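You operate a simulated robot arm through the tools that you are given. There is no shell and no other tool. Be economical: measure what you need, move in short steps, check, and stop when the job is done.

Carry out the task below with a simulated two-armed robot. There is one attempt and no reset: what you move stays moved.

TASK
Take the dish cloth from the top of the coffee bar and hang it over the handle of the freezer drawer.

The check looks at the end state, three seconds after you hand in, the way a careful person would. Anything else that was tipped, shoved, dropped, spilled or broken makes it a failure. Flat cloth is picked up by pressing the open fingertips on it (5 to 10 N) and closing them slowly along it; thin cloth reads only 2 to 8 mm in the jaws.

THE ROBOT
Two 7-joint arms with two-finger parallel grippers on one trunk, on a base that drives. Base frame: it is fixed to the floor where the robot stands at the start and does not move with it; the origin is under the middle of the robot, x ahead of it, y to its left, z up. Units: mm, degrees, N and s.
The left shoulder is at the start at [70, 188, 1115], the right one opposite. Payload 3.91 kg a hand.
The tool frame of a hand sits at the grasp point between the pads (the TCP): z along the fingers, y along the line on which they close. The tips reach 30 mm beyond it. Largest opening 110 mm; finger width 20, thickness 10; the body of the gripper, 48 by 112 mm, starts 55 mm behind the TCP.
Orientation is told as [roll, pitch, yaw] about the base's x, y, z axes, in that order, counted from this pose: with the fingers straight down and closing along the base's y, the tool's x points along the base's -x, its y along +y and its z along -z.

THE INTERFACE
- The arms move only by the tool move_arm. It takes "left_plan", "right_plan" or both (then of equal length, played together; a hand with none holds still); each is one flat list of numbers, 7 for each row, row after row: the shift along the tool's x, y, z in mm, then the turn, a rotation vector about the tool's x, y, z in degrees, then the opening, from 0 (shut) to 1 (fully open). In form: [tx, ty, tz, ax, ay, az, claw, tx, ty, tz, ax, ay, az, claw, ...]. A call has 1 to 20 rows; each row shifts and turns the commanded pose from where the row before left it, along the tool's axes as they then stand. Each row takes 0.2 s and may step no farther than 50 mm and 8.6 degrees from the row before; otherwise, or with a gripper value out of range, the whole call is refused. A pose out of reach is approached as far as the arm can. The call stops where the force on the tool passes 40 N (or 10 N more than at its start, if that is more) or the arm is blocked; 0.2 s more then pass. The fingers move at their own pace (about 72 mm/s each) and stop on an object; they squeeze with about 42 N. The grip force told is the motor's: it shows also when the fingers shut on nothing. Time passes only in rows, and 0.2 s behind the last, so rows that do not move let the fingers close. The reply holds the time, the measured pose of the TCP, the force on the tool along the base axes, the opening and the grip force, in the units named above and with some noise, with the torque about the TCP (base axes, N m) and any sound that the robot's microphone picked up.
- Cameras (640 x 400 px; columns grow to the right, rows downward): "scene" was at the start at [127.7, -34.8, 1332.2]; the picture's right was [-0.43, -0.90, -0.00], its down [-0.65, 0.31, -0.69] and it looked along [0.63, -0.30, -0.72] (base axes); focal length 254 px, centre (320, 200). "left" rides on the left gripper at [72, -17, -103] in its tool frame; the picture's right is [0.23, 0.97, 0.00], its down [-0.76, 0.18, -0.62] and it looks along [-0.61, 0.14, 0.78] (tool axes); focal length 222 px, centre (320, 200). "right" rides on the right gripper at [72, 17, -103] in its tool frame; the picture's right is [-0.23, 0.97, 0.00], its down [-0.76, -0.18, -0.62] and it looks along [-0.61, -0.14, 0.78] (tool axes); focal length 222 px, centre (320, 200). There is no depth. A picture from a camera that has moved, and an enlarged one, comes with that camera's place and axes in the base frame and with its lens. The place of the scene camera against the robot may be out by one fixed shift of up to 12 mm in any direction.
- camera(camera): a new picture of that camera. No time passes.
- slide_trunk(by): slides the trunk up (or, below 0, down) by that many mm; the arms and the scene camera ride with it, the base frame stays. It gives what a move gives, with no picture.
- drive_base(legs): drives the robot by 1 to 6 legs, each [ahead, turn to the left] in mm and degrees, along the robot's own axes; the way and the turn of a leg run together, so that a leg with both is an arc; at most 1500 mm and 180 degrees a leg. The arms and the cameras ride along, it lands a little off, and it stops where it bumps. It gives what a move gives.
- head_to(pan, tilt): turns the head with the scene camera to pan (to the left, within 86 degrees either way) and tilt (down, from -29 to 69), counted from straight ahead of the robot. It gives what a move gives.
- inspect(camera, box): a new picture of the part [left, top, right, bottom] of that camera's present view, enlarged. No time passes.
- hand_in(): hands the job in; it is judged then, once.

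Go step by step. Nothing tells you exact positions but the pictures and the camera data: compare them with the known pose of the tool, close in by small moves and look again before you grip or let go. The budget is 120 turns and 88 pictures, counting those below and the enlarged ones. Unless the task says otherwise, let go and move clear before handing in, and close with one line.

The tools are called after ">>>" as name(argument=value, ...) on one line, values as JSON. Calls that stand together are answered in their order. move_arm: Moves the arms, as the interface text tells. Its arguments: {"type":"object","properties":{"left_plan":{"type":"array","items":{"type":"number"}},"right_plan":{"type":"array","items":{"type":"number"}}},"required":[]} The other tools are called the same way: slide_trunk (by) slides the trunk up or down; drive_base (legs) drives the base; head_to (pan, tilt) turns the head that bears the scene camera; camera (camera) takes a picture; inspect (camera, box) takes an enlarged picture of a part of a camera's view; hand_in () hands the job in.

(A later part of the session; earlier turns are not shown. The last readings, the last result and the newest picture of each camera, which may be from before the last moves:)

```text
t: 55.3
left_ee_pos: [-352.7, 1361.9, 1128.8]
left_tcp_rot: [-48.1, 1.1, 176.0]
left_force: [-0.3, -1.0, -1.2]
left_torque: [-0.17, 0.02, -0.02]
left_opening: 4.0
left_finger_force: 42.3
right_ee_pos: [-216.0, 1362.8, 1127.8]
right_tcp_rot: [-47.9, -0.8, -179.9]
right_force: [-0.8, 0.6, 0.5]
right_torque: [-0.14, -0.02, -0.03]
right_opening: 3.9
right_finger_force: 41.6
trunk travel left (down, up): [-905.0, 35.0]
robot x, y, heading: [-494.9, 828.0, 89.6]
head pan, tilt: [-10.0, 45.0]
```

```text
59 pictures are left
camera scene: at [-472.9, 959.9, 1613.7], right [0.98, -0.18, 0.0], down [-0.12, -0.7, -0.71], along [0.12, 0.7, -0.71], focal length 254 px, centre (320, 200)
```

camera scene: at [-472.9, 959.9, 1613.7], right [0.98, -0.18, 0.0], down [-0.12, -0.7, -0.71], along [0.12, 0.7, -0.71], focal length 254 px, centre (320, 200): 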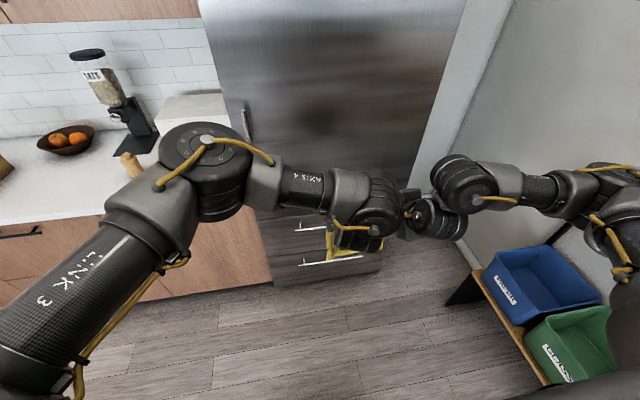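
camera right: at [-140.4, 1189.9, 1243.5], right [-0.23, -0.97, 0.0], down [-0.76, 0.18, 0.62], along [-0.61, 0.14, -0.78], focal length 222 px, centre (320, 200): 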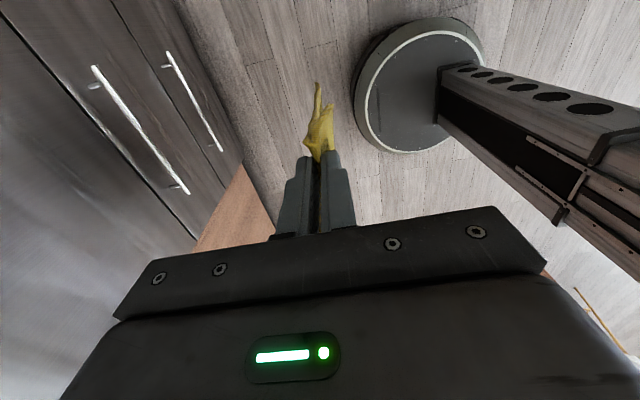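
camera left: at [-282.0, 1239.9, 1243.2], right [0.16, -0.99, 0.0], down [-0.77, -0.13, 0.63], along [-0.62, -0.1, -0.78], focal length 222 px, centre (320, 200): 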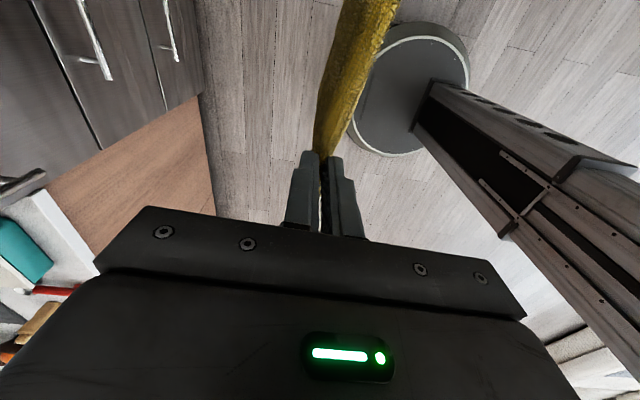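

The tilt is reached. Now I see how the cloth hangs from the right hand camera, which views it edge-on.

>>> camera(camera="right")

>>> camera(camera="left")

```text
58 pictures are left
camera right: at [-141.9, 1273.1, 1183.2], right [-0.24, -0.65, -0.72], down [-0.75, -0.35, 0.56], along [-0.62, 0.67, -0.41], focal length 222 px, centre (320, 200)
```

right: 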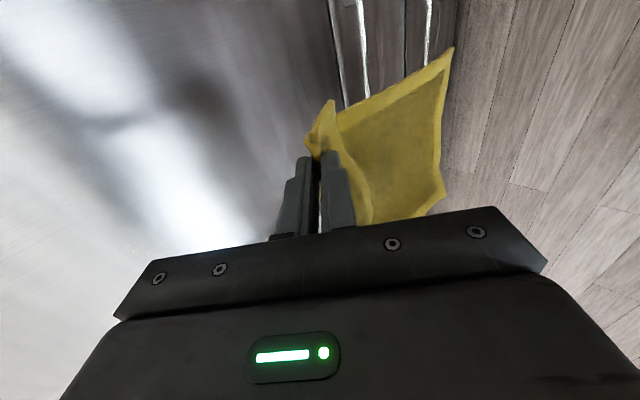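

```text
57 pictures are left
camera left: at [-286.4, 1292.0, 1211.6], right [0.19, -0.67, -0.72], down [-0.8, -0.53, 0.27], along [-0.56, 0.53, -0.64], focal length 222 px, centre (320, 200)
```

left: 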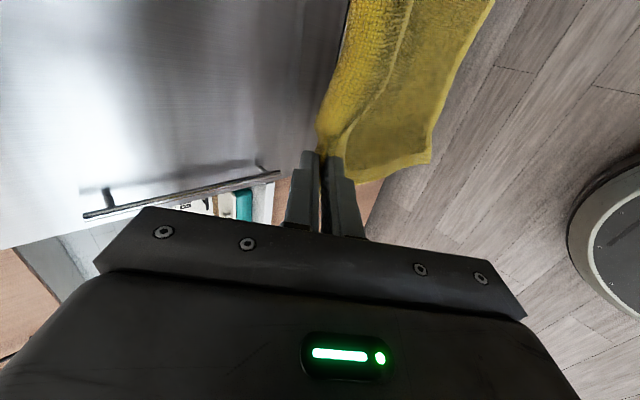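

The cloth hangs flat, its hem about 193 mm below the fingertips. To keep the left elbow away from the fridge door handle, I extend the arms rather than drive closer.

>>> move_arm(left_plan=[0, -16.1, 17.8, 0, 0, 0, 0, 0, -16.1, 17.8, 0, 0, 0, 0, -1, -16.1, 17.8, 0, 0, 0, 0, -1, -16.1, 17.8, 0, 0, 0, 0, -1, -16.1, 17.8, 0, 0, 0, 0], right_plan=[0, -16.1, 17.8, 0, 0, 0, 0, 0, -16.1, 17.8, 0, 0, 0, 0, 0, -16.1, 17.8, 0, 0, 0, 0, 0, -16.1, 17.8, 0, 0, 0, 0, 0, -16.1, 17.8, 0, 0, 0, 0])

>>> camera(camera="scene")

```text
t: 56.5
left_ee_pos: [-347.1, 1481.9, 1128.0]
left_tcp_rot: [-47.9, 1.0, 176.0]
left_force: [-0.1, 0.5, -0.7]
left_torque: [-0.14, 0.01, 0.0]
left_opening: 4.1
left_finger_force: 42.0
right_ee_pos: [-216.8, 1481.3, 1126.6]
right_tcp_rot: [-47.7, -0.9, -179.8]
right_force: [0.2, -0.2, 1.2]
right_torque: [-0.1, -0.01, -0.01]
right_opening: 4.3
right_finger_force: 42.4
trunk travel left (down, up): [-905.0, 35.0]
robot x, y, heading: [-493.5, 827.0, 90.0]
head pan, tilt: [-10.0, 45.0]
```

```text
56 pictures are left
camera scene: at [-473.1, 961.4, 1613.5], right [0.98, -0.18, 0.0], down [-0.12, -0.7, -0.71], along [0.12, 0.7, -0.71], focal length 254 px, centre (320, 200)
```

scene: 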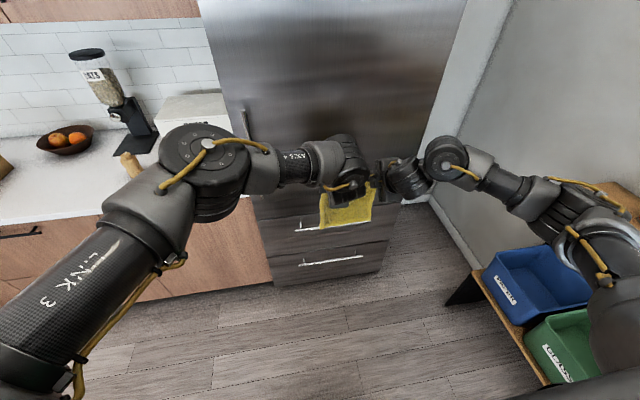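

The view is now good and the elbow stays back. I spread the hands slightly and drive 195 mm closer, still high above the handle.

>>> move_arm(left_plan=[-3, 0, 0, 0, 0, 0, 0, -3, 0, 0, 0, 0, 0, 0], right_plan=[3, 0, 0, 0, 0, 0, 0, 1, 0, 0, 0, 0, 0, 0])

>>> drive_base(legs=[[195, 0]])

>>> camera(camera="scene")

>>> camera(camera="right")

```text
t: 57.1
left_ee_pos: [-354.0, 1481.3, 1128.3]
left_tcp_rot: [-47.9, 1.0, 176.1]
left_force: [-0.2, -0.2, -0.1]
left_torque: [-0.11, 0.02, 0.03]
left_opening: 4.2
left_finger_force: 42.0
right_ee_pos: [-212.2, 1480.2, 1125.8]
right_tcp_rot: [-47.7, -0.8, -179.8]
right_force: [-0.4, 0.4, 0.4]
right_torque: [-0.1, 0.02, -0.01]
right_opening: 4.2
right_finger_force: 42.0
trunk travel left (down, up): [-905.0, 35.0]
robot x, y, heading: [-492.5, 830.5, 90.0]
head pan, tilt: [-10.0, 45.0]
```

```text
t: 58.7
left_ee_pos: [-353.0, 1673.4, 1130.9]
left_tcp_rot: [-48.1, 1.1, 175.9]
left_force: [-0.2, -0.2, 0.2]
left_torque: [-0.06, 0.04, -0.01]
left_opening: 4.3
left_finger_force: 41.5
right_ee_pos: [-211.7, 1671.8, 1128.4]
right_tcp_rot: [-48.0, -0.9, -179.8]
right_force: [-0.2, -0.6, -0.6]
right_torque: [-0.06, 0.01, -0.03]
right_opening: 4.2
right_finger_force: 41.5
trunk travel left (down, up): [-905.0, 35.0]
robot x, y, heading: [-490.6, 1028.2, 89.8]
head pan, tilt: [-10.0, 45.0]
```

```text
55 pictures are left
camera scene: at [-473.5, 1150.6, 1614.2], right [0.98, -0.18, 0.0], down [-0.12, -0.69, -0.71], along [0.12, 0.7, -0.71], focal length 254 px, centre (320, 200)
```

scene: 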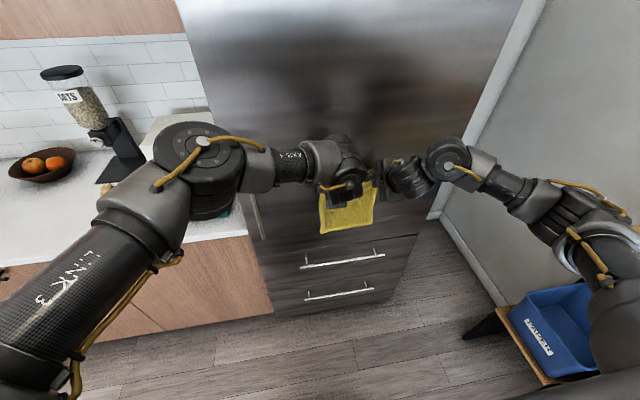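

```text
54 pictures are left
camera right: at [-138.6, 1585.0, 1184.8], right [-0.24, -0.65, -0.72], down [-0.75, -0.35, 0.56], along [-0.62, 0.67, -0.41], focal length 222 px, centre (320, 200)
```

right: 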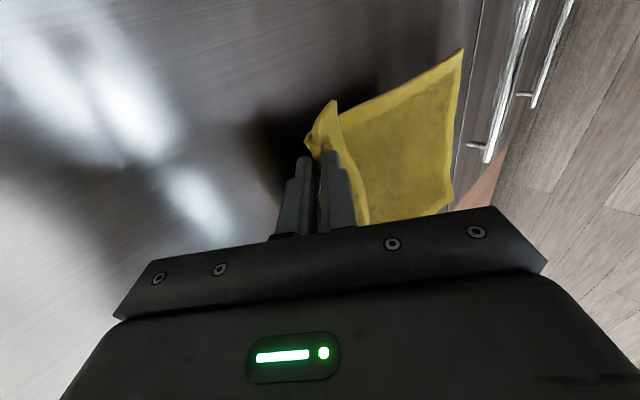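

The bar sits at y ≈ 1702 and the drawer front at about 1743. I bring the fingertips to y ≈ 1724 and lower until the hem is just above the bar.

>>> move_arm(left_plan=[0, -10, 11, 0, 0, 0, 0, 0, -9, 10, 0, 0, 0, 0], right_plan=[0, -10, 11, 0, 0, 0, 0, 0, -10, 11, 0, 0, 0, 0])

>>> slide_trunk(by=-195)

>>> camera(camera="scene")

>>> camera(camera="right")

```text
t: 59.3
left_ee_pos: [-350.5, 1704.6, 1129.2]
left_tcp_rot: [-48.0, 0.9, 175.9]
left_force: [-0.6, -0.2, -0.5]
left_torque: [-0.11, 0.04, -0.04]
left_opening: 3.6
left_finger_force: 41.9
right_ee_pos: [-212.0, 1704.1, 1128.4]
right_tcp_rot: [-47.8, -0.8, -179.7]
right_force: [-0.2, -0.2, -0.8]
right_torque: [-0.13, 0.02, -0.03]
right_opening: 4.4
right_finger_force: 42.0
trunk travel left (down, up): [-905.0, 35.0]
robot x, y, heading: [-497.6, 1025.0, 89.8]
head pan, tilt: [-10.0, 45.0]
```

```text
t: 61.4
left_ee_pos: [-352.2, 1705.2, 934.8]
left_tcp_rot: [-48.0, 1.0, 176.0]
left_force: [0.0, 0.4, -0.6]
left_torque: [-0.11, 0.0, -0.02]
left_opening: 4.0
left_finger_force: 41.8
right_ee_pos: [-211.2, 1705.6, 932.5]
right_tcp_rot: [-47.8, -0.8, -179.9]
right_force: [0.5, -0.2, -0.2]
right_torque: [-0.09, 0.03, 0.0]
right_opening: 4.2
right_finger_force: 42.3
trunk travel left (down, up): [-710.0, 230.0]
robot x, y, heading: [-492.8, 1026.8, 89.7]
head pan, tilt: [-10.0, 45.0]
```

```text
53 pictures are left
camera scene: at [-473.1, 1155.0, 1418.8], right [0.98, -0.18, 0.0], down [-0.12, -0.7, -0.71], along [0.12, 0.7, -0.71], focal length 254 px, centre (320, 200)
```

scene: 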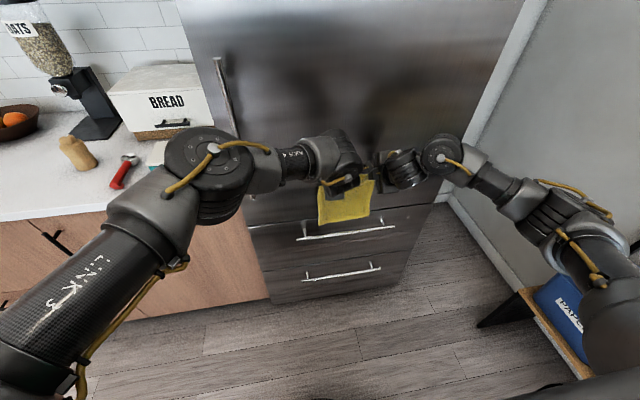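

```text
52 pictures are left
camera right: at [-138.1, 1617.9, 988.0], right [-0.24, -0.66, -0.72], down [-0.75, -0.35, 0.56], along [-0.62, 0.67, -0.41], focal length 222 px, centre (320, 200)
```

right: 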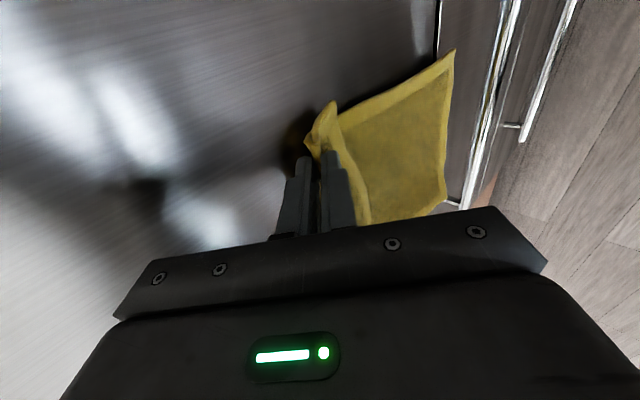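

The hem is a few cm above the bar; I zoom in to check that it lines up with the gap.

>>> inspect(camera="right", box=[380, 20, 580, 220])

>>> inspect(camera="scene", box=[270, 140, 430, 260])

```text
2.00 times, centred on (480, 120) of right
camera zoom: at [-138.1, 1617.9, 988.0], right [-0.24, -0.66, -0.72], down [-0.75, -0.35, 0.56], along [-0.62, 0.67, -0.41], focal length 444 px, centre (0, 360)
```

zoom: 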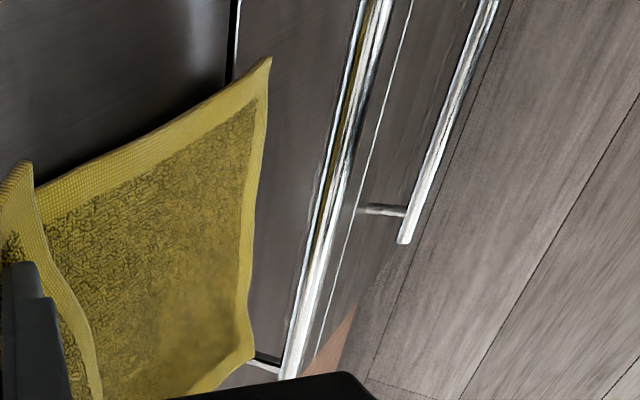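

```text
3.33 times, centred on (350, 200) of scene
camera zoom: at [-473.1, 1155.0, 1418.8], right [0.98, -0.18, 0.0], down [-0.12, -0.7, -0.71], along [0.12, 0.7, -0.71], focal length 847 px, centre (220, 200)
```

zoom: 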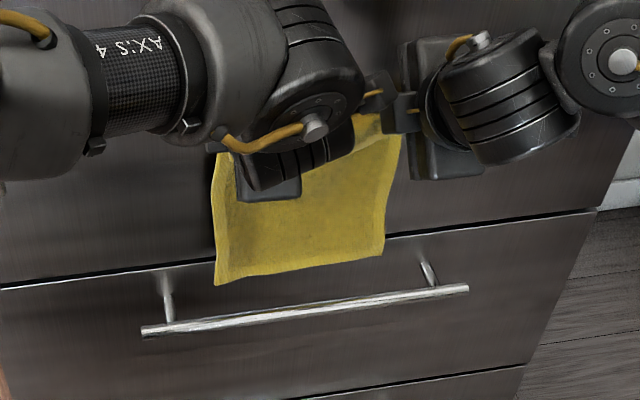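

The left hem corner is close to the bar's rear side, so I nudge the left hand 5 mm (right 2 mm) toward the fridge, then lower 70 mm.

>>> move_arm(left_plan=[0, -3.3, 3.7, 0, 0, 0, 0, 0, 0, 0, 0, 0, 0, 0], right_plan=[0, -1.4, 1.5, 0, 0, 0, 0, 0, 0, 0, 0, 0, 0, 0])

>>> slide_trunk(by=-70)

>>> inspect(camera="scene", box=[270, 140, 430, 260])

>>> inspect(camera="right", box=[380, 20, 580, 220])

```text
t: 62.0
left_ee_pos: [-350.5, 1710.1, 933.3]
left_tcp_rot: [-47.9, 1.0, 176.0]
left_force: [0.5, 0.3, 0.3]
left_torque: [-0.12, 0.01, -0.02]
left_opening: 4.1
left_finger_force: 42.1
right_ee_pos: [-211.4, 1707.7, 932.0]
right_tcp_rot: [-47.7, -0.9, -179.8]
right_force: [-0.8, 0.2, -0.3]
right_torque: [-0.1, 0.02, -0.03]
right_opening: 4.3
right_finger_force: 41.9
trunk travel left (down, up): [-710.0, 230.0]
robot x, y, heading: [-493.6, 1026.0, 90.1]
head pan, tilt: [-10.0, 45.0]
```

```text
t: 63.1
left_ee_pos: [-350.4, 1709.7, 864.9]
left_tcp_rot: [-48.0, 1.0, 176.0]
left_force: [0.1, -0.1, 0.2]
left_torque: [-0.13, 0.02, 0.02]
left_opening: 4.0
left_finger_force: 42.1
right_ee_pos: [-211.6, 1706.8, 862.9]
right_tcp_rot: [-47.8, -0.9, -179.8]
right_force: [0.1, -0.2, -0.1]
right_torque: [-0.1, 0.0, -0.06]
right_opening: 4.2
right_finger_force: 41.9
trunk travel left (down, up): [-640.0, 300.0]
robot x, y, heading: [-493.1, 1023.3, 90.0]
head pan, tilt: [-10.0, 45.0]
```

```text
3.33 times, centred on (350, 200) of scene
camera zoom: at [-473.2, 1154.9, 1348.8], right [0.98, -0.18, 0.0], down [-0.12, -0.7, -0.71], along [0.12, 0.7, -0.71], focal length 847 px, centre (220, 200)
```

zoom: 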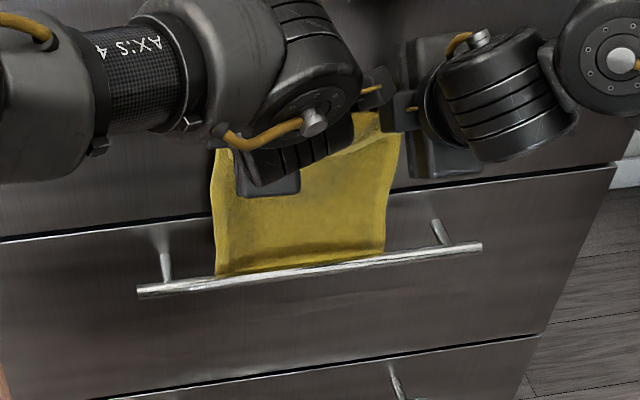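

```text
2.00 times, centred on (480, 120) of right
camera zoom: at [-138.3, 1619.9, 918.1], right [-0.24, -0.66, -0.72], down [-0.75, -0.35, 0.56], along [-0.62, 0.67, -0.41], focal length 444 px, centre (0, 360)
```

zoom: 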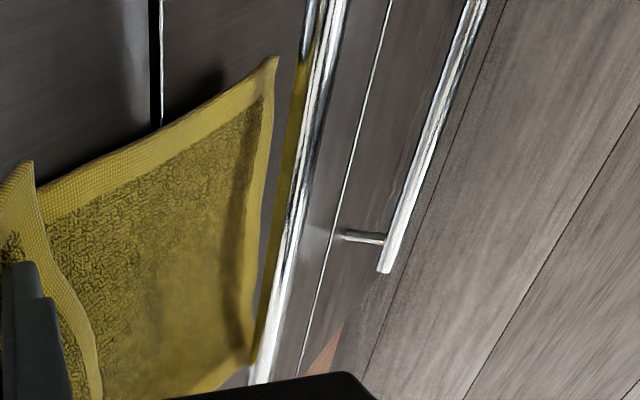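

The hem is entering behind the bar. I lower another 45 mm and check.

>>> slide_trunk(by=-45)

>>> inspect(camera="scene", box=[270, 140, 430, 260])

>>> inspect(camera="right", box=[380, 20, 580, 220])

```text
t: 64.0
left_ee_pos: [-350.8, 1710.2, 818.2]
left_tcp_rot: [-47.8, 1.0, 176.0]
left_force: [0.2, -0.5, -0.5]
left_torque: [-0.08, 0.0, -0.05]
left_opening: 4.2
left_finger_force: 41.9
right_ee_pos: [-211.8, 1707.6, 817.3]
right_tcp_rot: [-47.8, -0.9, -179.7]
right_force: [0.0, -0.1, 0.2]
right_torque: [-0.09, -0.02, -0.03]
right_opening: 4.1
right_finger_force: 42.0
trunk travel left (down, up): [-595.0, 345.0]
robot x, y, heading: [-492.8, 1022.3, 89.8]
head pan, tilt: [-10.0, 45.0]
```

```text
3.33 times, centred on (350, 200) of scene
camera zoom: at [-473.2, 1154.8, 1303.7], right [0.98, -0.18, 0.0], down [-0.12, -0.7, -0.71], along [0.12, 0.7, -0.71], focal length 847 px, centre (220, 200)
```

zoom: 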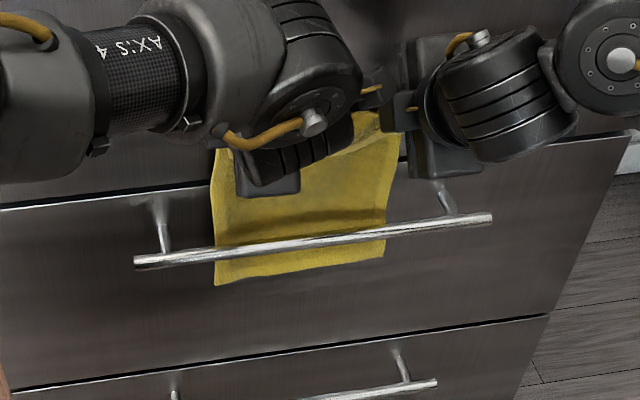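

```text
2.00 times, centred on (480, 120) of right
camera zoom: at [-138.3, 1619.8, 873.1], right [-0.24, -0.66, -0.72], down [-0.75, -0.35, 0.56], along [-0.62, 0.67, -0.41], focal length 444 px, centre (0, 360)
```

zoom: 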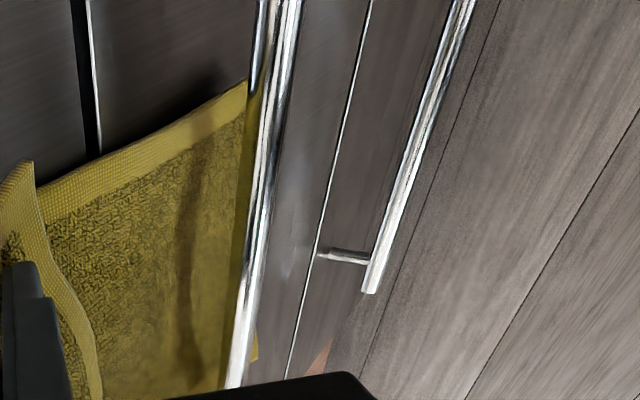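

The hem is cleanly behind the bar. I lower 68 mm more so over half the cloth is behind it.

>>> slide_trunk(by=-68)

>>> inspect(camera="scene", box=[270, 140, 430, 260])

>>> camera(camera="right")

```text
t: 65.1
left_ee_pos: [-350.9, 1710.0, 751.9]
left_tcp_rot: [-47.9, 1.0, 176.0]
left_force: [0.4, -0.4, 0.5]
left_torque: [-0.08, 0.02, -0.01]
left_opening: 4.1
left_finger_force: 41.7
right_ee_pos: [-212.2, 1707.5, 749.6]
right_tcp_rot: [-47.8, -0.9, -179.7]
right_force: [-0.6, -0.1, -0.1]
right_torque: [-0.08, 0.04, 0.02]
right_opening: 4.0
right_finger_force: 42.3
trunk travel left (down, up): [-527.0, 413.0]
robot x, y, heading: [-492.6, 1027.4, 89.9]
head pan, tilt: [-10.0, 45.0]
```

```text
3.33 times, centred on (350, 200) of scene
camera zoom: at [-473.2, 1154.8, 1235.8], right [0.98, -0.18, 0.0], down [-0.12, -0.7, -0.71], along [0.12, 0.7, -0.71], focal length 847 px, centre (220, 200)
```

zoom: 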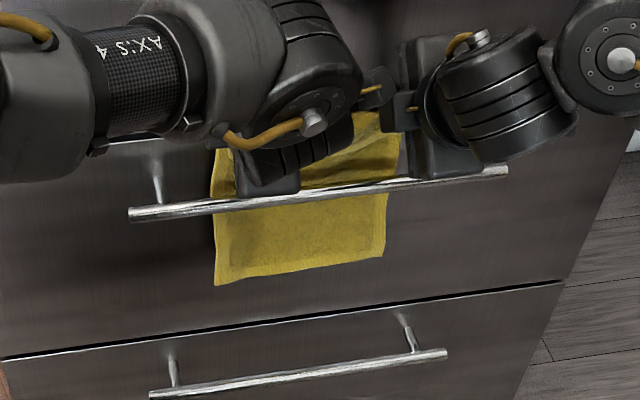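

```text
44 pictures are left
camera right: at [-138.3, 1619.8, 805.2], right [-0.24, -0.65, -0.72], down [-0.75, -0.35, 0.56], along [-0.62, 0.67, -0.41], focal length 222 px, centre (320, 200)
```

right: 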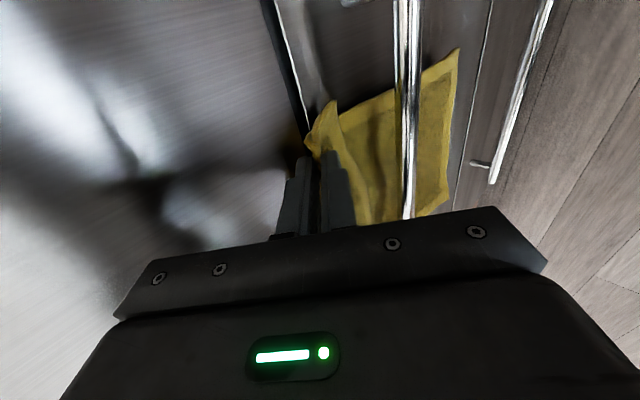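

The cloth is well inserted, tail about 138 mm behind the bar. I lower 12 mm more, then draw the hands back over the bar and down in front.

>>> slide_trunk(by=-12)

>>> move_arm(left_plan=[0, 10, -11.1, 0, 0, 0, 0, 0, 10, -11.1, 0, 0, 0, 0, 0, 10, -11.1, 0, 0, 0, 0, 0, 10, -11.1, 0, 0, 0, 0, 0, 10, 9, 0, 0, 0, 0, 0, 10, 9, 0, 0, 0, 0], right_plan=[0, 10, -11.1, 0, 0, 0, 0, 0, 10, -11.1, 0, 0, 0, 0, 0, 10, -11.1, 0, 0, 0, 0, 0, 10, -11.1, 0, 0, 0, 0, 0, 10, 9, 0, 0, 0, 0, 0, 10, 9, 0, 0, 0, 0])

>>> camera(camera="scene")

>>> camera(camera="right")

```text
t: 65.7
left_ee_pos: [-350.5, 1709.2, 739.0]
left_tcp_rot: [-48.0, 1.1, 176.0]
left_force: [0.1, 0.1, 0.4]
left_torque: [-0.15, 0.0, -0.06]
left_opening: 4.2
left_finger_force: 42.2
right_ee_pos: [-211.4, 1706.6, 737.5]
right_tcp_rot: [-47.8, -0.9, -179.8]
right_force: [-0.7, -0.3, -1.6]
right_torque: [-0.09, 0.01, -0.01]
right_opening: 4.3
right_finger_force: 42.1
trunk travel left (down, up): [-515.0, 425.0]
robot x, y, heading: [-491.1, 1026.1, 89.6]
head pan, tilt: [-10.0, 45.0]
```

```text
t: 67.1
left_ee_pos: [-355.0, 1649.5, 713.1]
left_tcp_rot: [-47.9, 1.0, 176.0]
left_force: [0.5, 0.1, -0.8]
left_torque: [-0.1, 0.0, -0.01]
left_opening: 3.9
left_finger_force: 42.3
right_ee_pos: [-211.3, 1647.8, 709.4]
right_tcp_rot: [-47.8, -0.9, -179.9]
right_force: [-0.4, 0.1, -0.2]
right_torque: [-0.12, 0.01, -0.02]
right_opening: 4.3
right_finger_force: 41.6
trunk travel left (down, up): [-515.0, 425.0]
robot x, y, heading: [-494.7, 1026.6, 89.7]
head pan, tilt: [-10.0, 45.0]
```

```text
43 pictures are left
camera scene: at [-472.9, 1155.1, 1223.8], right [0.98, -0.18, 0.0], down [-0.12, -0.7, -0.71], along [0.12, 0.7, -0.71], focal length 254 px, centre (320, 200)
```

scene: 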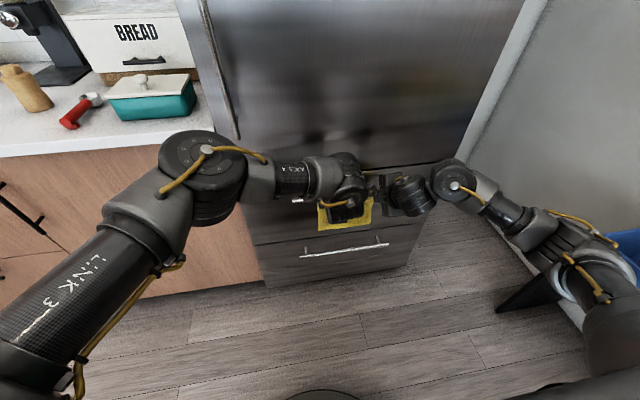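

```text
42 pictures are left
camera right: at [-138.3, 1560.4, 765.9], right [-0.24, -0.65, -0.72], down [-0.75, -0.35, 0.56], along [-0.62, 0.67, -0.41], focal length 222 px, centre (320, 200)
```

right: 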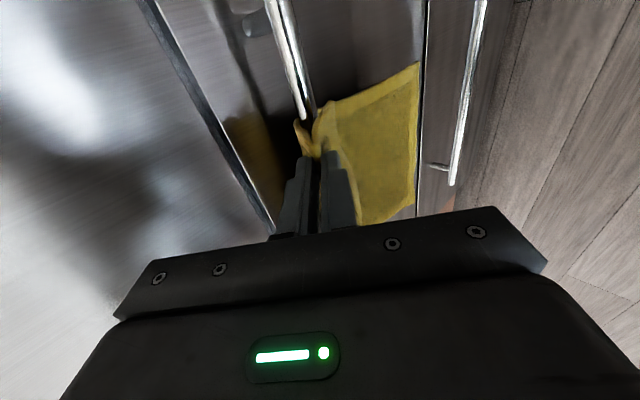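

I check closely whether the tail is still behind the bar.

>>> inspect(camera="right", box=[250, 0, 470, 220])

>>> inspect(camera="scene", box=[280, 150, 420, 255])

>>> camera(camera="left")

```text
1.82 times, centred on (360, 110) of right
camera zoom: at [-138.3, 1560.4, 765.9], right [-0.24, -0.65, -0.72], down [-0.75, -0.35, 0.56], along [-0.62, 0.67, -0.41], focal length 404 px, centre (247, 364)
```

zoom: 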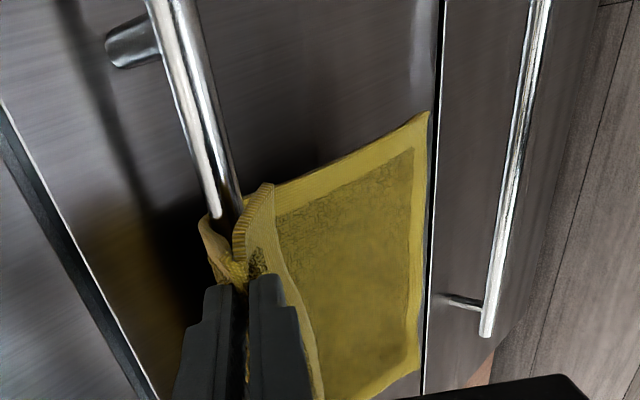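

```text
3.81 times, centred on (350, 202) of scene
camera zoom: at [-472.9, 1155.1, 1223.8], right [0.98, -0.18, 0.0], down [-0.12, -0.7, -0.71], along [0.12, 0.7, -0.71], focal length 968 px, centre (206, 190)
```

zoom: 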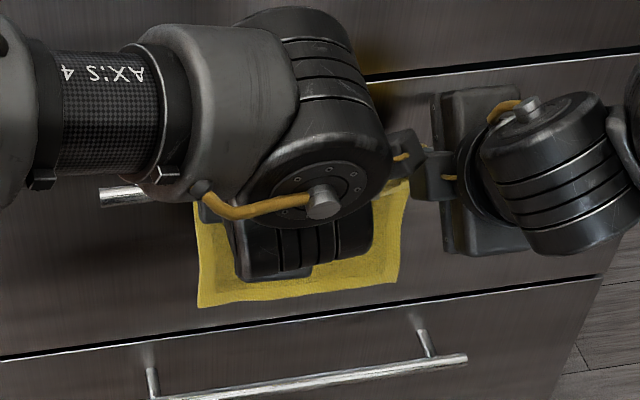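

```text
39 pictures are left
camera left: at [-288.4, 1580.5, 795.5], right [0.19, -0.67, -0.72], down [-0.81, -0.53, 0.27], along [-0.56, 0.53, -0.64], focal length 222 px, centre (320, 200)
```

left: 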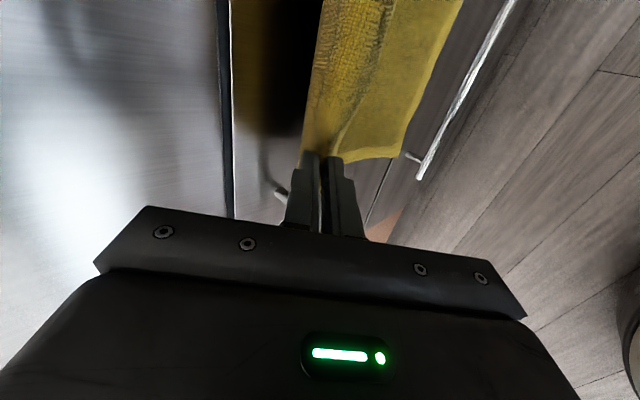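

The cloth wraps over the bar: tail behind, lip in front. I lower the hands slightly and open the fingers a little.

>>> move_arm(left_plan=[0, 11, 10, 0, 0, 0, 0, 0, 0, 0, 0, 0, 0, 0.05, 0, 0, 0, 0, 0, 0, 0.1, 0, 0, 0, 0, 0, 0, 0.16, 0, 0, 0, 0, 0, 0, 0.2, 0, 0, 0, 0, 0, 0, 0.2], right_plan=[0, 11, 10, 0, 0, 0, 0, 0, 0, 0, 0, 0, 0, 0.05, 0, 0, 0, 0, 0, 0, 0.1, 0, 0, 0, 0, 0, 0, 0.16, 0, 0, 0, 0, 0, 0, 0.2, 0, 0, 0, 0, 0, 0, 0.2])

>>> inspect(camera="right", box=[250, 0, 470, 220])

```text
t: 68.5
left_ee_pos: [-354.5, 1649.7, 698.1]
left_tcp_rot: [-47.9, 1.0, 176.1]
left_force: [-0.5, 0.1, -0.1]
left_torque: [0.01, 0.01, 0.0]
left_opening: 22.1
left_finger_force: 0.0
right_ee_pos: [-213.2, 1646.9, 695.6]
right_tcp_rot: [-47.8, -1.0, -179.8]
right_force: [0.4, -0.7, -0.2]
right_torque: [-0.02, 0.0, -0.01]
right_opening: 22.2
right_finger_force: 0.1
trunk travel left (down, up): [-515.0, 425.0]
robot x, y, heading: [-496.3, 1025.3, 90.0]
head pan, tilt: [-10.0, 45.0]
```

```text
1.82 times, centred on (360, 110) of right
camera zoom: at [-138.8, 1560.5, 750.8], right [-0.24, -0.66, -0.72], down [-0.75, -0.35, 0.56], along [-0.62, 0.67, -0.41], focal length 404 px, centre (247, 364)
```

zoom: 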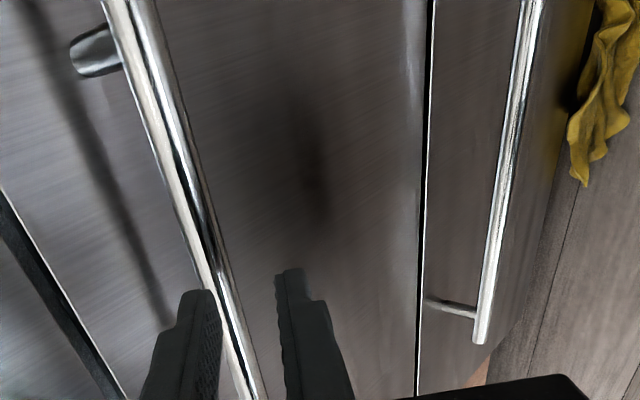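

The cloth slipped off and fell to the floor by the fridge. I retract the hands upward and back, then look at where it lies.

>>> move_arm(left_plan=[0, 0, -30, 0, 0, 0, 0.2, 0, 0, -30, 0, 0, 0, 0.2, 0, 0, -30, 0, 0, 0, 0.2, 0, 0, -30, 0, 0, 0, 0.2], right_plan=[0, 0, -30, 0, 0, 0, 0.2, 0, 0, -30, 0, 0, 0, 0.2, 0, 0, -30, 0, 0, 0, 0.2, 0, 0, -30, 0, 0, 0, 0.2])

>>> drive_base(legs=[[-300, 0]])

>>> camera(camera="scene")

>>> camera(camera="right")

```text
t: 69.5
left_ee_pos: [-361.3, 1559.8, 779.0]
left_tcp_rot: [-48.1, 0.9, 176.0]
left_force: [-0.7, -0.1, -0.8]
left_torque: [-0.01, 0.0, 0.02]
left_opening: 22.1
left_finger_force: 0.1
right_ee_pos: [-208.6, 1558.2, 779.0]
right_tcp_rot: [-47.7, -0.8, -179.8]
right_force: [-0.5, 0.0, -0.3]
right_torque: [0.0, -0.05, 0.0]
right_opening: 22.0
right_finger_force: 0.1
trunk travel left (down, up): [-515.0, 425.0]
robot x, y, heading: [-490.5, 1024.8, 89.9]
head pan, tilt: [-10.0, 45.0]
```

```text
t: 71.5
left_ee_pos: [-362.6, 1261.0, 777.9]
left_tcp_rot: [-48.0, 1.0, 175.9]
left_force: [0.0, -0.4, 0.6]
left_torque: [0.02, 0.01, 0.0]
left_opening: 21.9
left_finger_force: 0.0
right_ee_pos: [-210.4, 1258.9, 776.4]
right_tcp_rot: [-47.8, -0.8, -180.0]
right_force: [-1.1, 0.3, -0.2]
right_torque: [0.0, 0.03, 0.0]
right_opening: 22.2
right_finger_force: 0.1
trunk travel left (down, up): [-515.0, 425.0]
robot x, y, heading: [-495.6, 728.4, 89.7]
head pan, tilt: [-10.0, 45.0]
```

```text
37 pictures are left
camera scene: at [-473.8, 854.5, 1223.8], right [0.98, -0.18, 0.0], down [-0.13, -0.7, -0.71], along [0.13, 0.7, -0.71], focal length 254 px, centre (320, 200)
```

scene: 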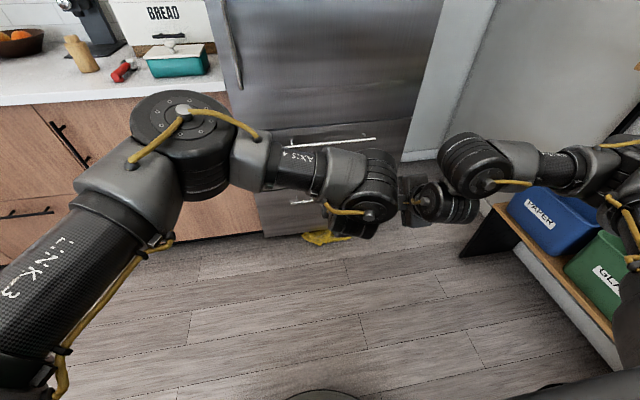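

```text
36 pictures are left
camera right: at [-136.2, 1170.5, 832.2], right [-0.24, -0.65, -0.72], down [-0.75, -0.34, 0.56], along [-0.61, 0.67, -0.41], focal length 222 px, centre (320, 200)
```

right: 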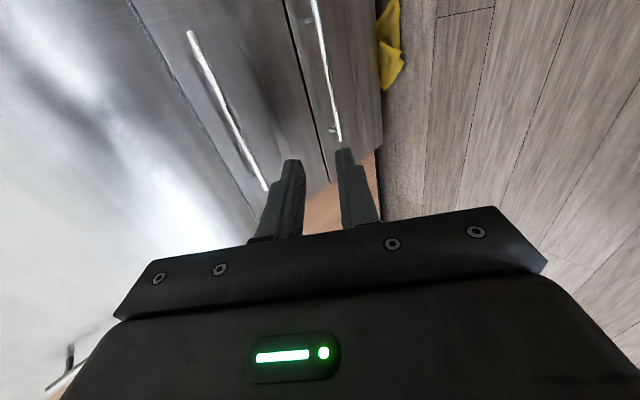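

The cloth lies on the floor at the foot of the fridge, near (−300, 1735); it probably slid off backward because the tail was longer. I clear the arms and get a good view of it.

>>> inspect(camera="scene", box=[260, 190, 400, 270])

>>> inspect(camera="right", box=[330, 0, 470, 110])

```text
4.57 times, centred on (330, 230) of scene
camera zoom: at [-473.8, 854.5, 1223.8], right [0.98, -0.18, 0.0], down [-0.13, -0.7, -0.71], along [0.13, 0.7, -0.71], focal length 1162 px, centre (274, 63)
```

zoom: 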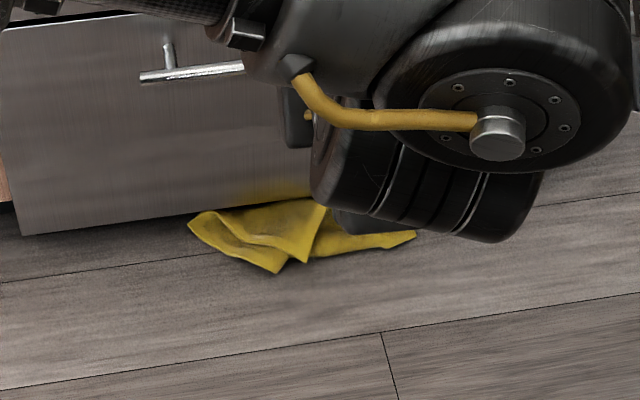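

```text
3.64 times, centred on (400, 55) of right
camera zoom: at [-136.2, 1170.5, 832.2], right [-0.24, -0.65, -0.72], down [-0.75, -0.34, 0.56], along [-0.61, 0.67, -0.41], focal length 808 px, centre (29, 727)
```

zoom: 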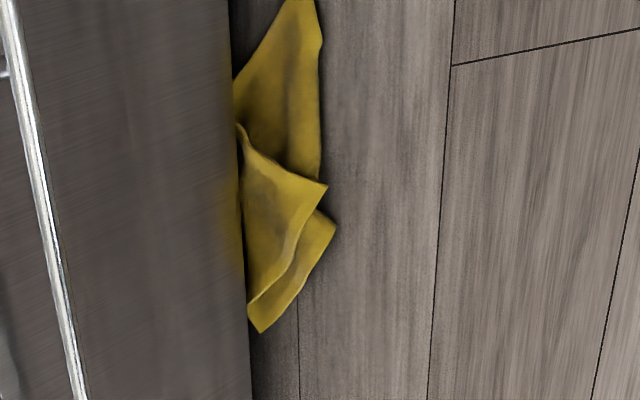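

Some corners of the cloth are within reach. I straighten both hands, turn the right one so its camera looks at the fridge, and raise the left one out of the way.

>>> move_arm(left_plan=[0, 0, 0, -8, 0, 0, 0.2, 0, 0, 0, -8, 0, 0, 0.2, 0, 0, 0, -8, 0, 0, 0.2, 0, 0, 0, -8, 0, 0, 0.2, 0, 0, 0, -8, 0, 0, 0.2, 0, 0, 0, -8, 0, 0, 0.2, 0, 0, -20, 0, 0, 0, 0.2, 0, 0, -20, 0, 0, 0, 0.2, 0, 0, -20, 0, 0, 0, 0.2, 0, 0, -20, 0, 0, 0, 0.2, 0, 0, -20, 0, 0, 0, 0.2, 0, 0, -20, 0, 0, 0, 0.2, 0, 0, -20, 0, 0, 0, 0.2, 0, 0, -20, 0, 0, 0, 0.2, 0, 0, 0, 0, 0, 0, 0.2, 0, 0, 0, 0, 0, 0, 0.2, 0, 0, 0, 0, 0, 0, 0.2], right_plan=[0, 0, 0, -8, 0, 0, 0.3, 0, 0, 0, -8, 0, 0, 0.3, 0, 0, 0, -8, 0, 0, 0.3, 0, 0, 0, -8, 0, 0, 0.3, 0, 0, 0, -8, 0, 0, 0.3, 0, 0, 0, -8, 0, 0, 0.3, 10, 0, 0, 0, 0, 8.18, 0.4, 10, 0, 0, 0, 0, 8.18, 0.5, 10, 0, 0, 0, 0, 8.18, 0.5, 0, 0, 0, 0, 0, 8.18, 0.5, 0, 0, 0, 0, 0, 8.18, 0.5, 0, 0, 0, 0, 0, 8.18, 0.5, 0, 0, 0, 0, 0, 8.18, 0.5, 0, 0, 0, 0, 0, 8.18, 0.5, 0, 0, 0, 0, 0, 8.18, 0.5, 0, 0, 0, 0, 0, 8.18, 0.5, 0, 0, 0, 0, 0, 8.2, 0.5])

>>> camera(camera="scene")

```text
t: 75.1
left_ee_pos: [-393.5, 1265.4, 931.7]
left_tcp_rot: [1.6, 2.2, 177.7]
left_force: [0.7, 0.1, 0.0]
left_torque: [0.01, 0.02, 0.03]
left_opening: 21.9
left_finger_force: 0.1
left hand out of reach, approached as far as the arm can: row 6, 10, 13
right_ee_pos: [-179.7, 1253.8, 777.0]
right_tcp_rot: [0.9, 0.3, 89.9]
right_force: [0.4, 1.2, -0.1]
right_torque: [0.01, 0.02, 0.0]
right_opening: 55.1
right_finger_force: 0.1
trunk travel left (down, up): [-515.0, 425.0]
robot x, y, heading: [-494.6, 724.6, 89.7]
head pan, tilt: [-10.0, 45.0]
```

```text
33 pictures are left
camera scene: at [-473.8, 855.4, 1223.7], right [0.98, -0.18, 0.0], down [-0.13, -0.7, -0.71], along [0.13, 0.7, -0.71], focal length 254 px, centre (320, 200)
```

scene: 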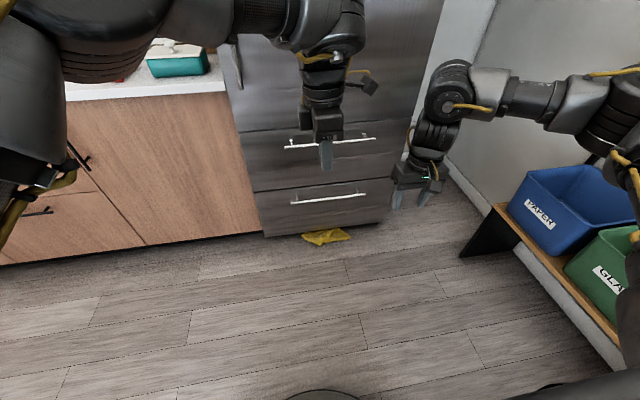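

Now the cloth is fully visible; I zoom in.

>>> inspect(camera="scene", box=[285, 215, 365, 260])

```text
8.00 times, centred on (325, 238) of scene
camera zoom: at [-473.8, 855.4, 1223.7], right [0.98, -0.18, 0.0], down [-0.13, -0.7, -0.71], along [0.13, 0.7, -0.71], focal length 2034 px, centre (280, -100)
```

zoom: 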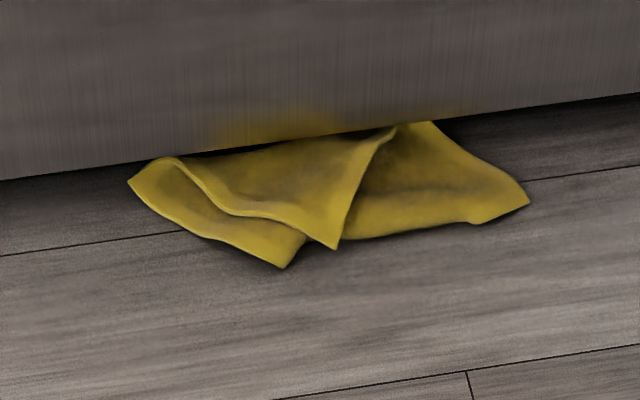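

Two cloth corners point toward me at about (−319,1691) and (−278,1691). I move the left hand away to the left and back, then bring the right hand in line with those corners.

>>> move_arm(left_plan=[-30, 10, 0, 0, 0, 0, 0.2, -30, 20, 0, 0, 0, 0, 0.2, -30, 20, 0, 0, 0, 0, 0.2, -30, 20, 0, 0, 0, 0, 0.2, -30, 20, 0, 0, 0, 0, 0.2, -20, 20, 0, 0, 0, 0, 0.2])

>>> move_arm(right_plan=[0, 29, 0, 0, 0, 0, 0.5, 0, 29, 0, 0, 0, 0, 0.55, 0, 29, 0, 0, 0, 0, 0.6, 0, 29, 0, 0, 0, 0, 0.64])

>>> camera(camera="scene")

```text
t: 76.5
left_ee_pos: [-556.5, 1154.7, 934.5]
left_tcp_rot: [0.0, 0.9, 175.8]
left_force: [0.1, 0.0, 0.7]
left_torque: [0.0, -0.01, 0.01]
left_opening: 22.1
left_finger_force: 0.0
right_ee_pos: [-180.4, 1255.3, 777.0]
right_tcp_rot: [1.0, 0.2, 90.0]
right_force: [0.6, -0.3, -0.5]
right_torque: [0.01, 0.0, -0.01]
right_opening: 55.2
right_finger_force: 0.1
trunk travel left (down, up): [-515.0, 425.0]
robot x, y, heading: [-492.0, 730.7, 89.8]
head pan, tilt: [-10.0, 45.0]
```

```text
t: 77.5
left_ee_pos: [-557.4, 1155.2, 934.5]
left_tcp_rot: [0.1, 1.1, 175.9]
left_force: [0.5, 0.3, 0.0]
left_torque: [0.0, -0.01, -0.01]
left_opening: 22.0
left_finger_force: 0.0
right_ee_pos: [-296.5, 1255.3, 776.6]
right_tcp_rot: [0.8, 0.3, 90.0]
right_force: [-0.1, -0.6, 0.0]
right_torque: [-0.01, -0.03, 0.01]
right_opening: 70.5
right_finger_force: 0.0
trunk travel left (down, up): [-515.0, 425.0]
robot x, y, heading: [-487.2, 727.5, 89.4]
head pan, tilt: [-10.0, 45.0]
```

```text
31 pictures are left
camera scene: at [-475.2, 855.5, 1223.7], right [0.98, -0.18, 0.0], down [-0.13, -0.7, -0.71], along [0.13, 0.7, -0.71], focal length 254 px, centre (320, 200)
```

scene: 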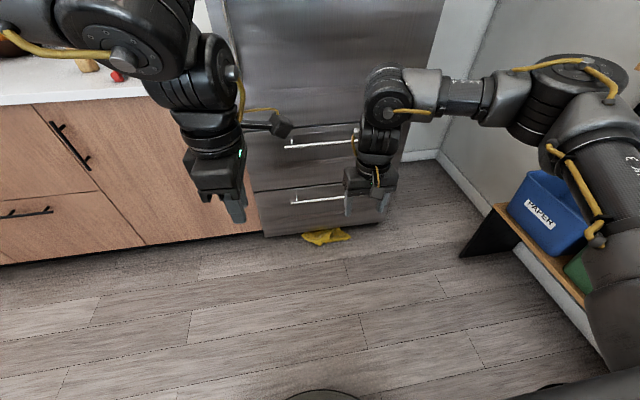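

I tilt the right hand about 24° toward the fridge, so its wrist stays clear of the handles, and lower the trunk.

>>> move_arm(right_plan=[0, 0, 0, 0, -8, 0, 0.64, 0, 0, 0, 0, -8, 0, 0.64, 0, 0, 0, 0, -8, 0, 0.64])

>>> slide_trunk(by=-420)

>>> drive_base(legs=[[300, 0]])

>>> camera(camera="right")

>>> camera(camera="scene")

```text
t: 78.3
left_ee_pos: [-557.0, 1155.3, 934.1]
left_tcp_rot: [0.2, 0.9, 175.7]
left_force: [-0.3, -0.6, -0.4]
left_torque: [0.01, 0.04, 0.03]
left_opening: 22.1
left_finger_force: 0.0
right_ee_pos: [-286.6, 1270.0, 774.4]
right_tcp_rot: [1.1, -23.8, 89.8]
right_force: [-0.1, -0.7, -0.2]
right_torque: [0.03, 0.02, -0.01]
right_opening: 70.6
right_finger_force: 0.0
right hand out of reach, approached as far as the arm can: row 3
trunk travel left (down, up): [-515.0, 425.0]
robot x, y, heading: [-494.7, 726.8, 89.9]
head pan, tilt: [-10.0, 45.0]
```

```text
refused: -420 is not a number from -400 to 400
```

```text
t: 80.3
left_ee_pos: [-552.7, 1452.6, 933.9]
left_tcp_rot: [0.0, 1.0, 175.7]
left_force: [-0.2, 0.9, 0.7]
left_torque: [-0.04, 0.02, 0.0]
left_opening: 22.0
left_finger_force: 0.1
right_ee_pos: [-284.6, 1566.9, 774.5]
right_tcp_rot: [1.1, -23.6, 89.9]
right_force: [-0.3, 0.0, -0.5]
right_torque: [-0.02, 0.01, 0.0]
right_opening: 70.5
right_finger_force: 0.0
trunk travel left (down, up): [-515.0, 425.0]
robot x, y, heading: [-492.3, 1025.1, 89.8]
head pan, tilt: [-10.0, 45.0]
```

```text
30 pictures are left
camera right: at [-301.7, 1458.7, 839.8], right [-0.97, 0.2, 0.11], down [0.19, 0.45, 0.87], along [0.13, 0.87, -0.48], focal length 222 px, centre (320, 200)
```

right: 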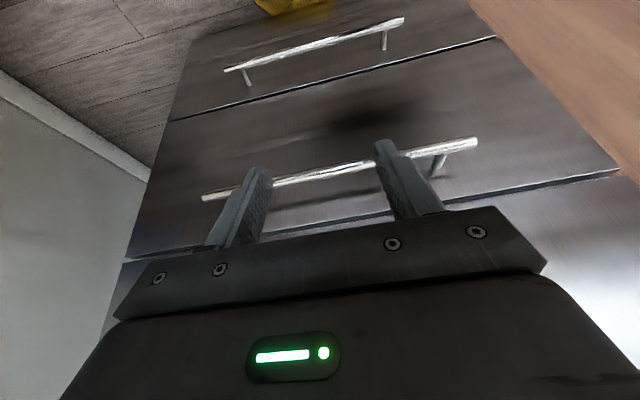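

```text
29 pictures are left
camera scene: at [-472.2, 1153.3, 1223.6], right [0.98, -0.18, 0.0], down [-0.13, -0.7, -0.71], along [0.13, 0.69, -0.71], focal length 254 px, centre (320, 200)
```

scene: 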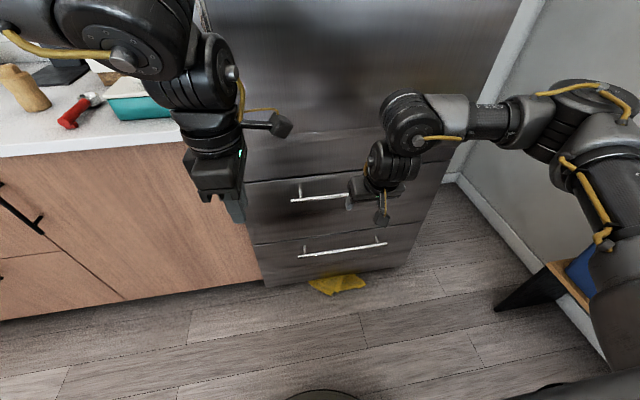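

Clear of everything. I lower the trunk 400 mm in place.

>>> slide_trunk(by=-400)

>>> slide_trunk(by=-100)

>>> camera(camera="right")

>>> camera(camera="scene")

```text
t: 84.2
left_ee_pos: [-554.0, 1453.4, 534.5]
left_tcp_rot: [0.1, 1.1, 175.9]
left_force: [-0.8, -0.5, -0.9]
left_torque: [0.02, 0.0, -0.01]
left_opening: 22.1
left_finger_force: 0.0
right_ee_pos: [-287.0, 1566.5, 374.4]
right_tcp_rot: [1.2, -23.8, 89.8]
right_force: [1.0, -0.6, -0.1]
right_torque: [-0.02, 0.02, -0.02]
right_opening: 70.3
right_finger_force: 0.1
trunk travel left (down, up): [-115.0, 825.0]
robot x, y, heading: [-492.4, 1022.6, 89.9]
head pan, tilt: [-10.0, 45.0]
```

```text
t: 85.5
left_ee_pos: [-553.7, 1452.2, 434.4]
left_tcp_rot: [0.0, 1.0, 175.8]
left_force: [0.3, -0.4, -0.2]
left_torque: [0.0, 0.03, -0.02]
left_opening: 22.1
left_finger_force: 0.1
right_ee_pos: [-285.2, 1565.7, 274.4]
right_tcp_rot: [1.1, -23.7, 89.8]
right_force: [0.4, -0.5, -0.9]
right_torque: [-0.01, 0.04, 0.02]
right_opening: 70.1
right_finger_force: 0.0
trunk travel left (down, up): [-15.0, 925.0]
robot x, y, heading: [-493.7, 1021.1, 89.8]
head pan, tilt: [-10.0, 45.0]
```

```text
28 pictures are left
camera right: at [-301.7, 1458.1, 340.3], right [-0.97, 0.2, 0.11], down [0.19, 0.45, 0.87], along [0.13, 0.87, -0.47], focal length 222 px, centre (320, 200)
```

right: 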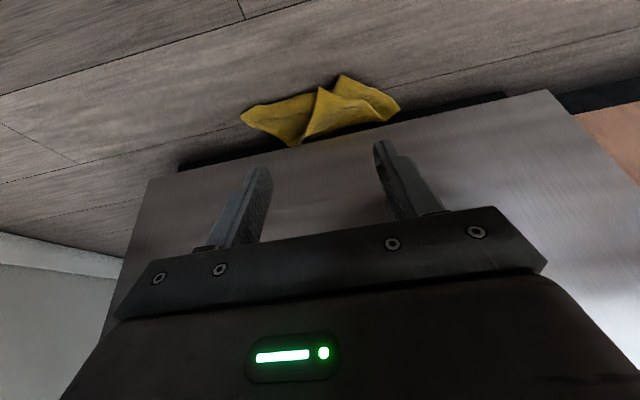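

```text
27 pictures are left
camera scene: at [-472.3, 1152.3, 723.8], right [0.98, -0.18, 0.0], down [-0.13, -0.7, -0.71], along [0.13, 0.7, -0.71], focal length 254 px, centre (320, 200)
```

scene: 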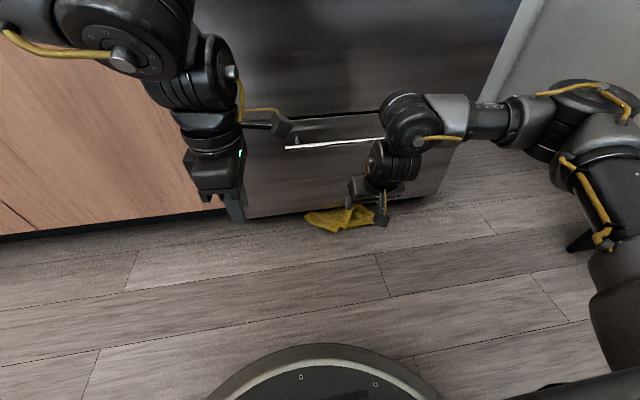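

Positions agree: corners at (−330,1687) and (−287,1684). I bring the right fingertips over them, hovering about 50 mm above the floor.

>>> move_arm(right_plan=[-7.3, 3.7, 38, 0, 0, 0, 0.64, -7.3, 3.7, 38, 0, 0, 0, 0.64, -7.3, 3.7, 38, 0, 0, 0, 0.64, -7.3, 3.7, 38, 0, 0, 0, 0.64, -7.3, 3.7, 38, 0, 0, 0, 0.64, -7.3, 3.7, 38, 0, 0, 0, 0.64])

>>> camera(camera="right")

```text
t: 86.9
left_ee_pos: [-553.8, 1451.0, 435.2]
left_tcp_rot: [0.1, 1.0, 175.8]
left_force: [0.1, 1.0, -0.4]
left_torque: [0.05, -0.05, 0.01]
left_opening: 21.9
left_finger_force: 0.1
right_ee_pos: [-310.5, 1696.9, 84.6]
right_tcp_rot: [1.0, -23.7, 89.7]
right_force: [0.6, -1.0, 0.2]
right_torque: [-0.01, 0.01, 0.03]
right_opening: 70.2
right_finger_force: 0.0
trunk travel left (down, up): [-15.0, 925.0]
robot x, y, heading: [-491.9, 1024.8, 89.9]
head pan, tilt: [-10.0, 45.0]
```

```text
26 pictures are left
camera right: at [-326.1, 1589.2, 149.9], right [-0.97, 0.2, 0.11], down [0.19, 0.45, 0.87], along [0.13, 0.87, -0.47], focal length 222 px, centre (320, 200)
```

right: 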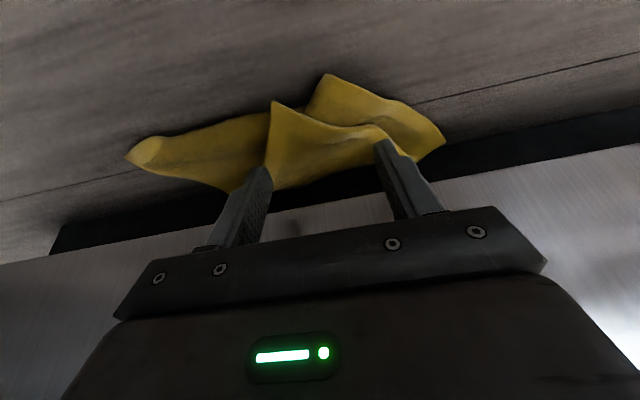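

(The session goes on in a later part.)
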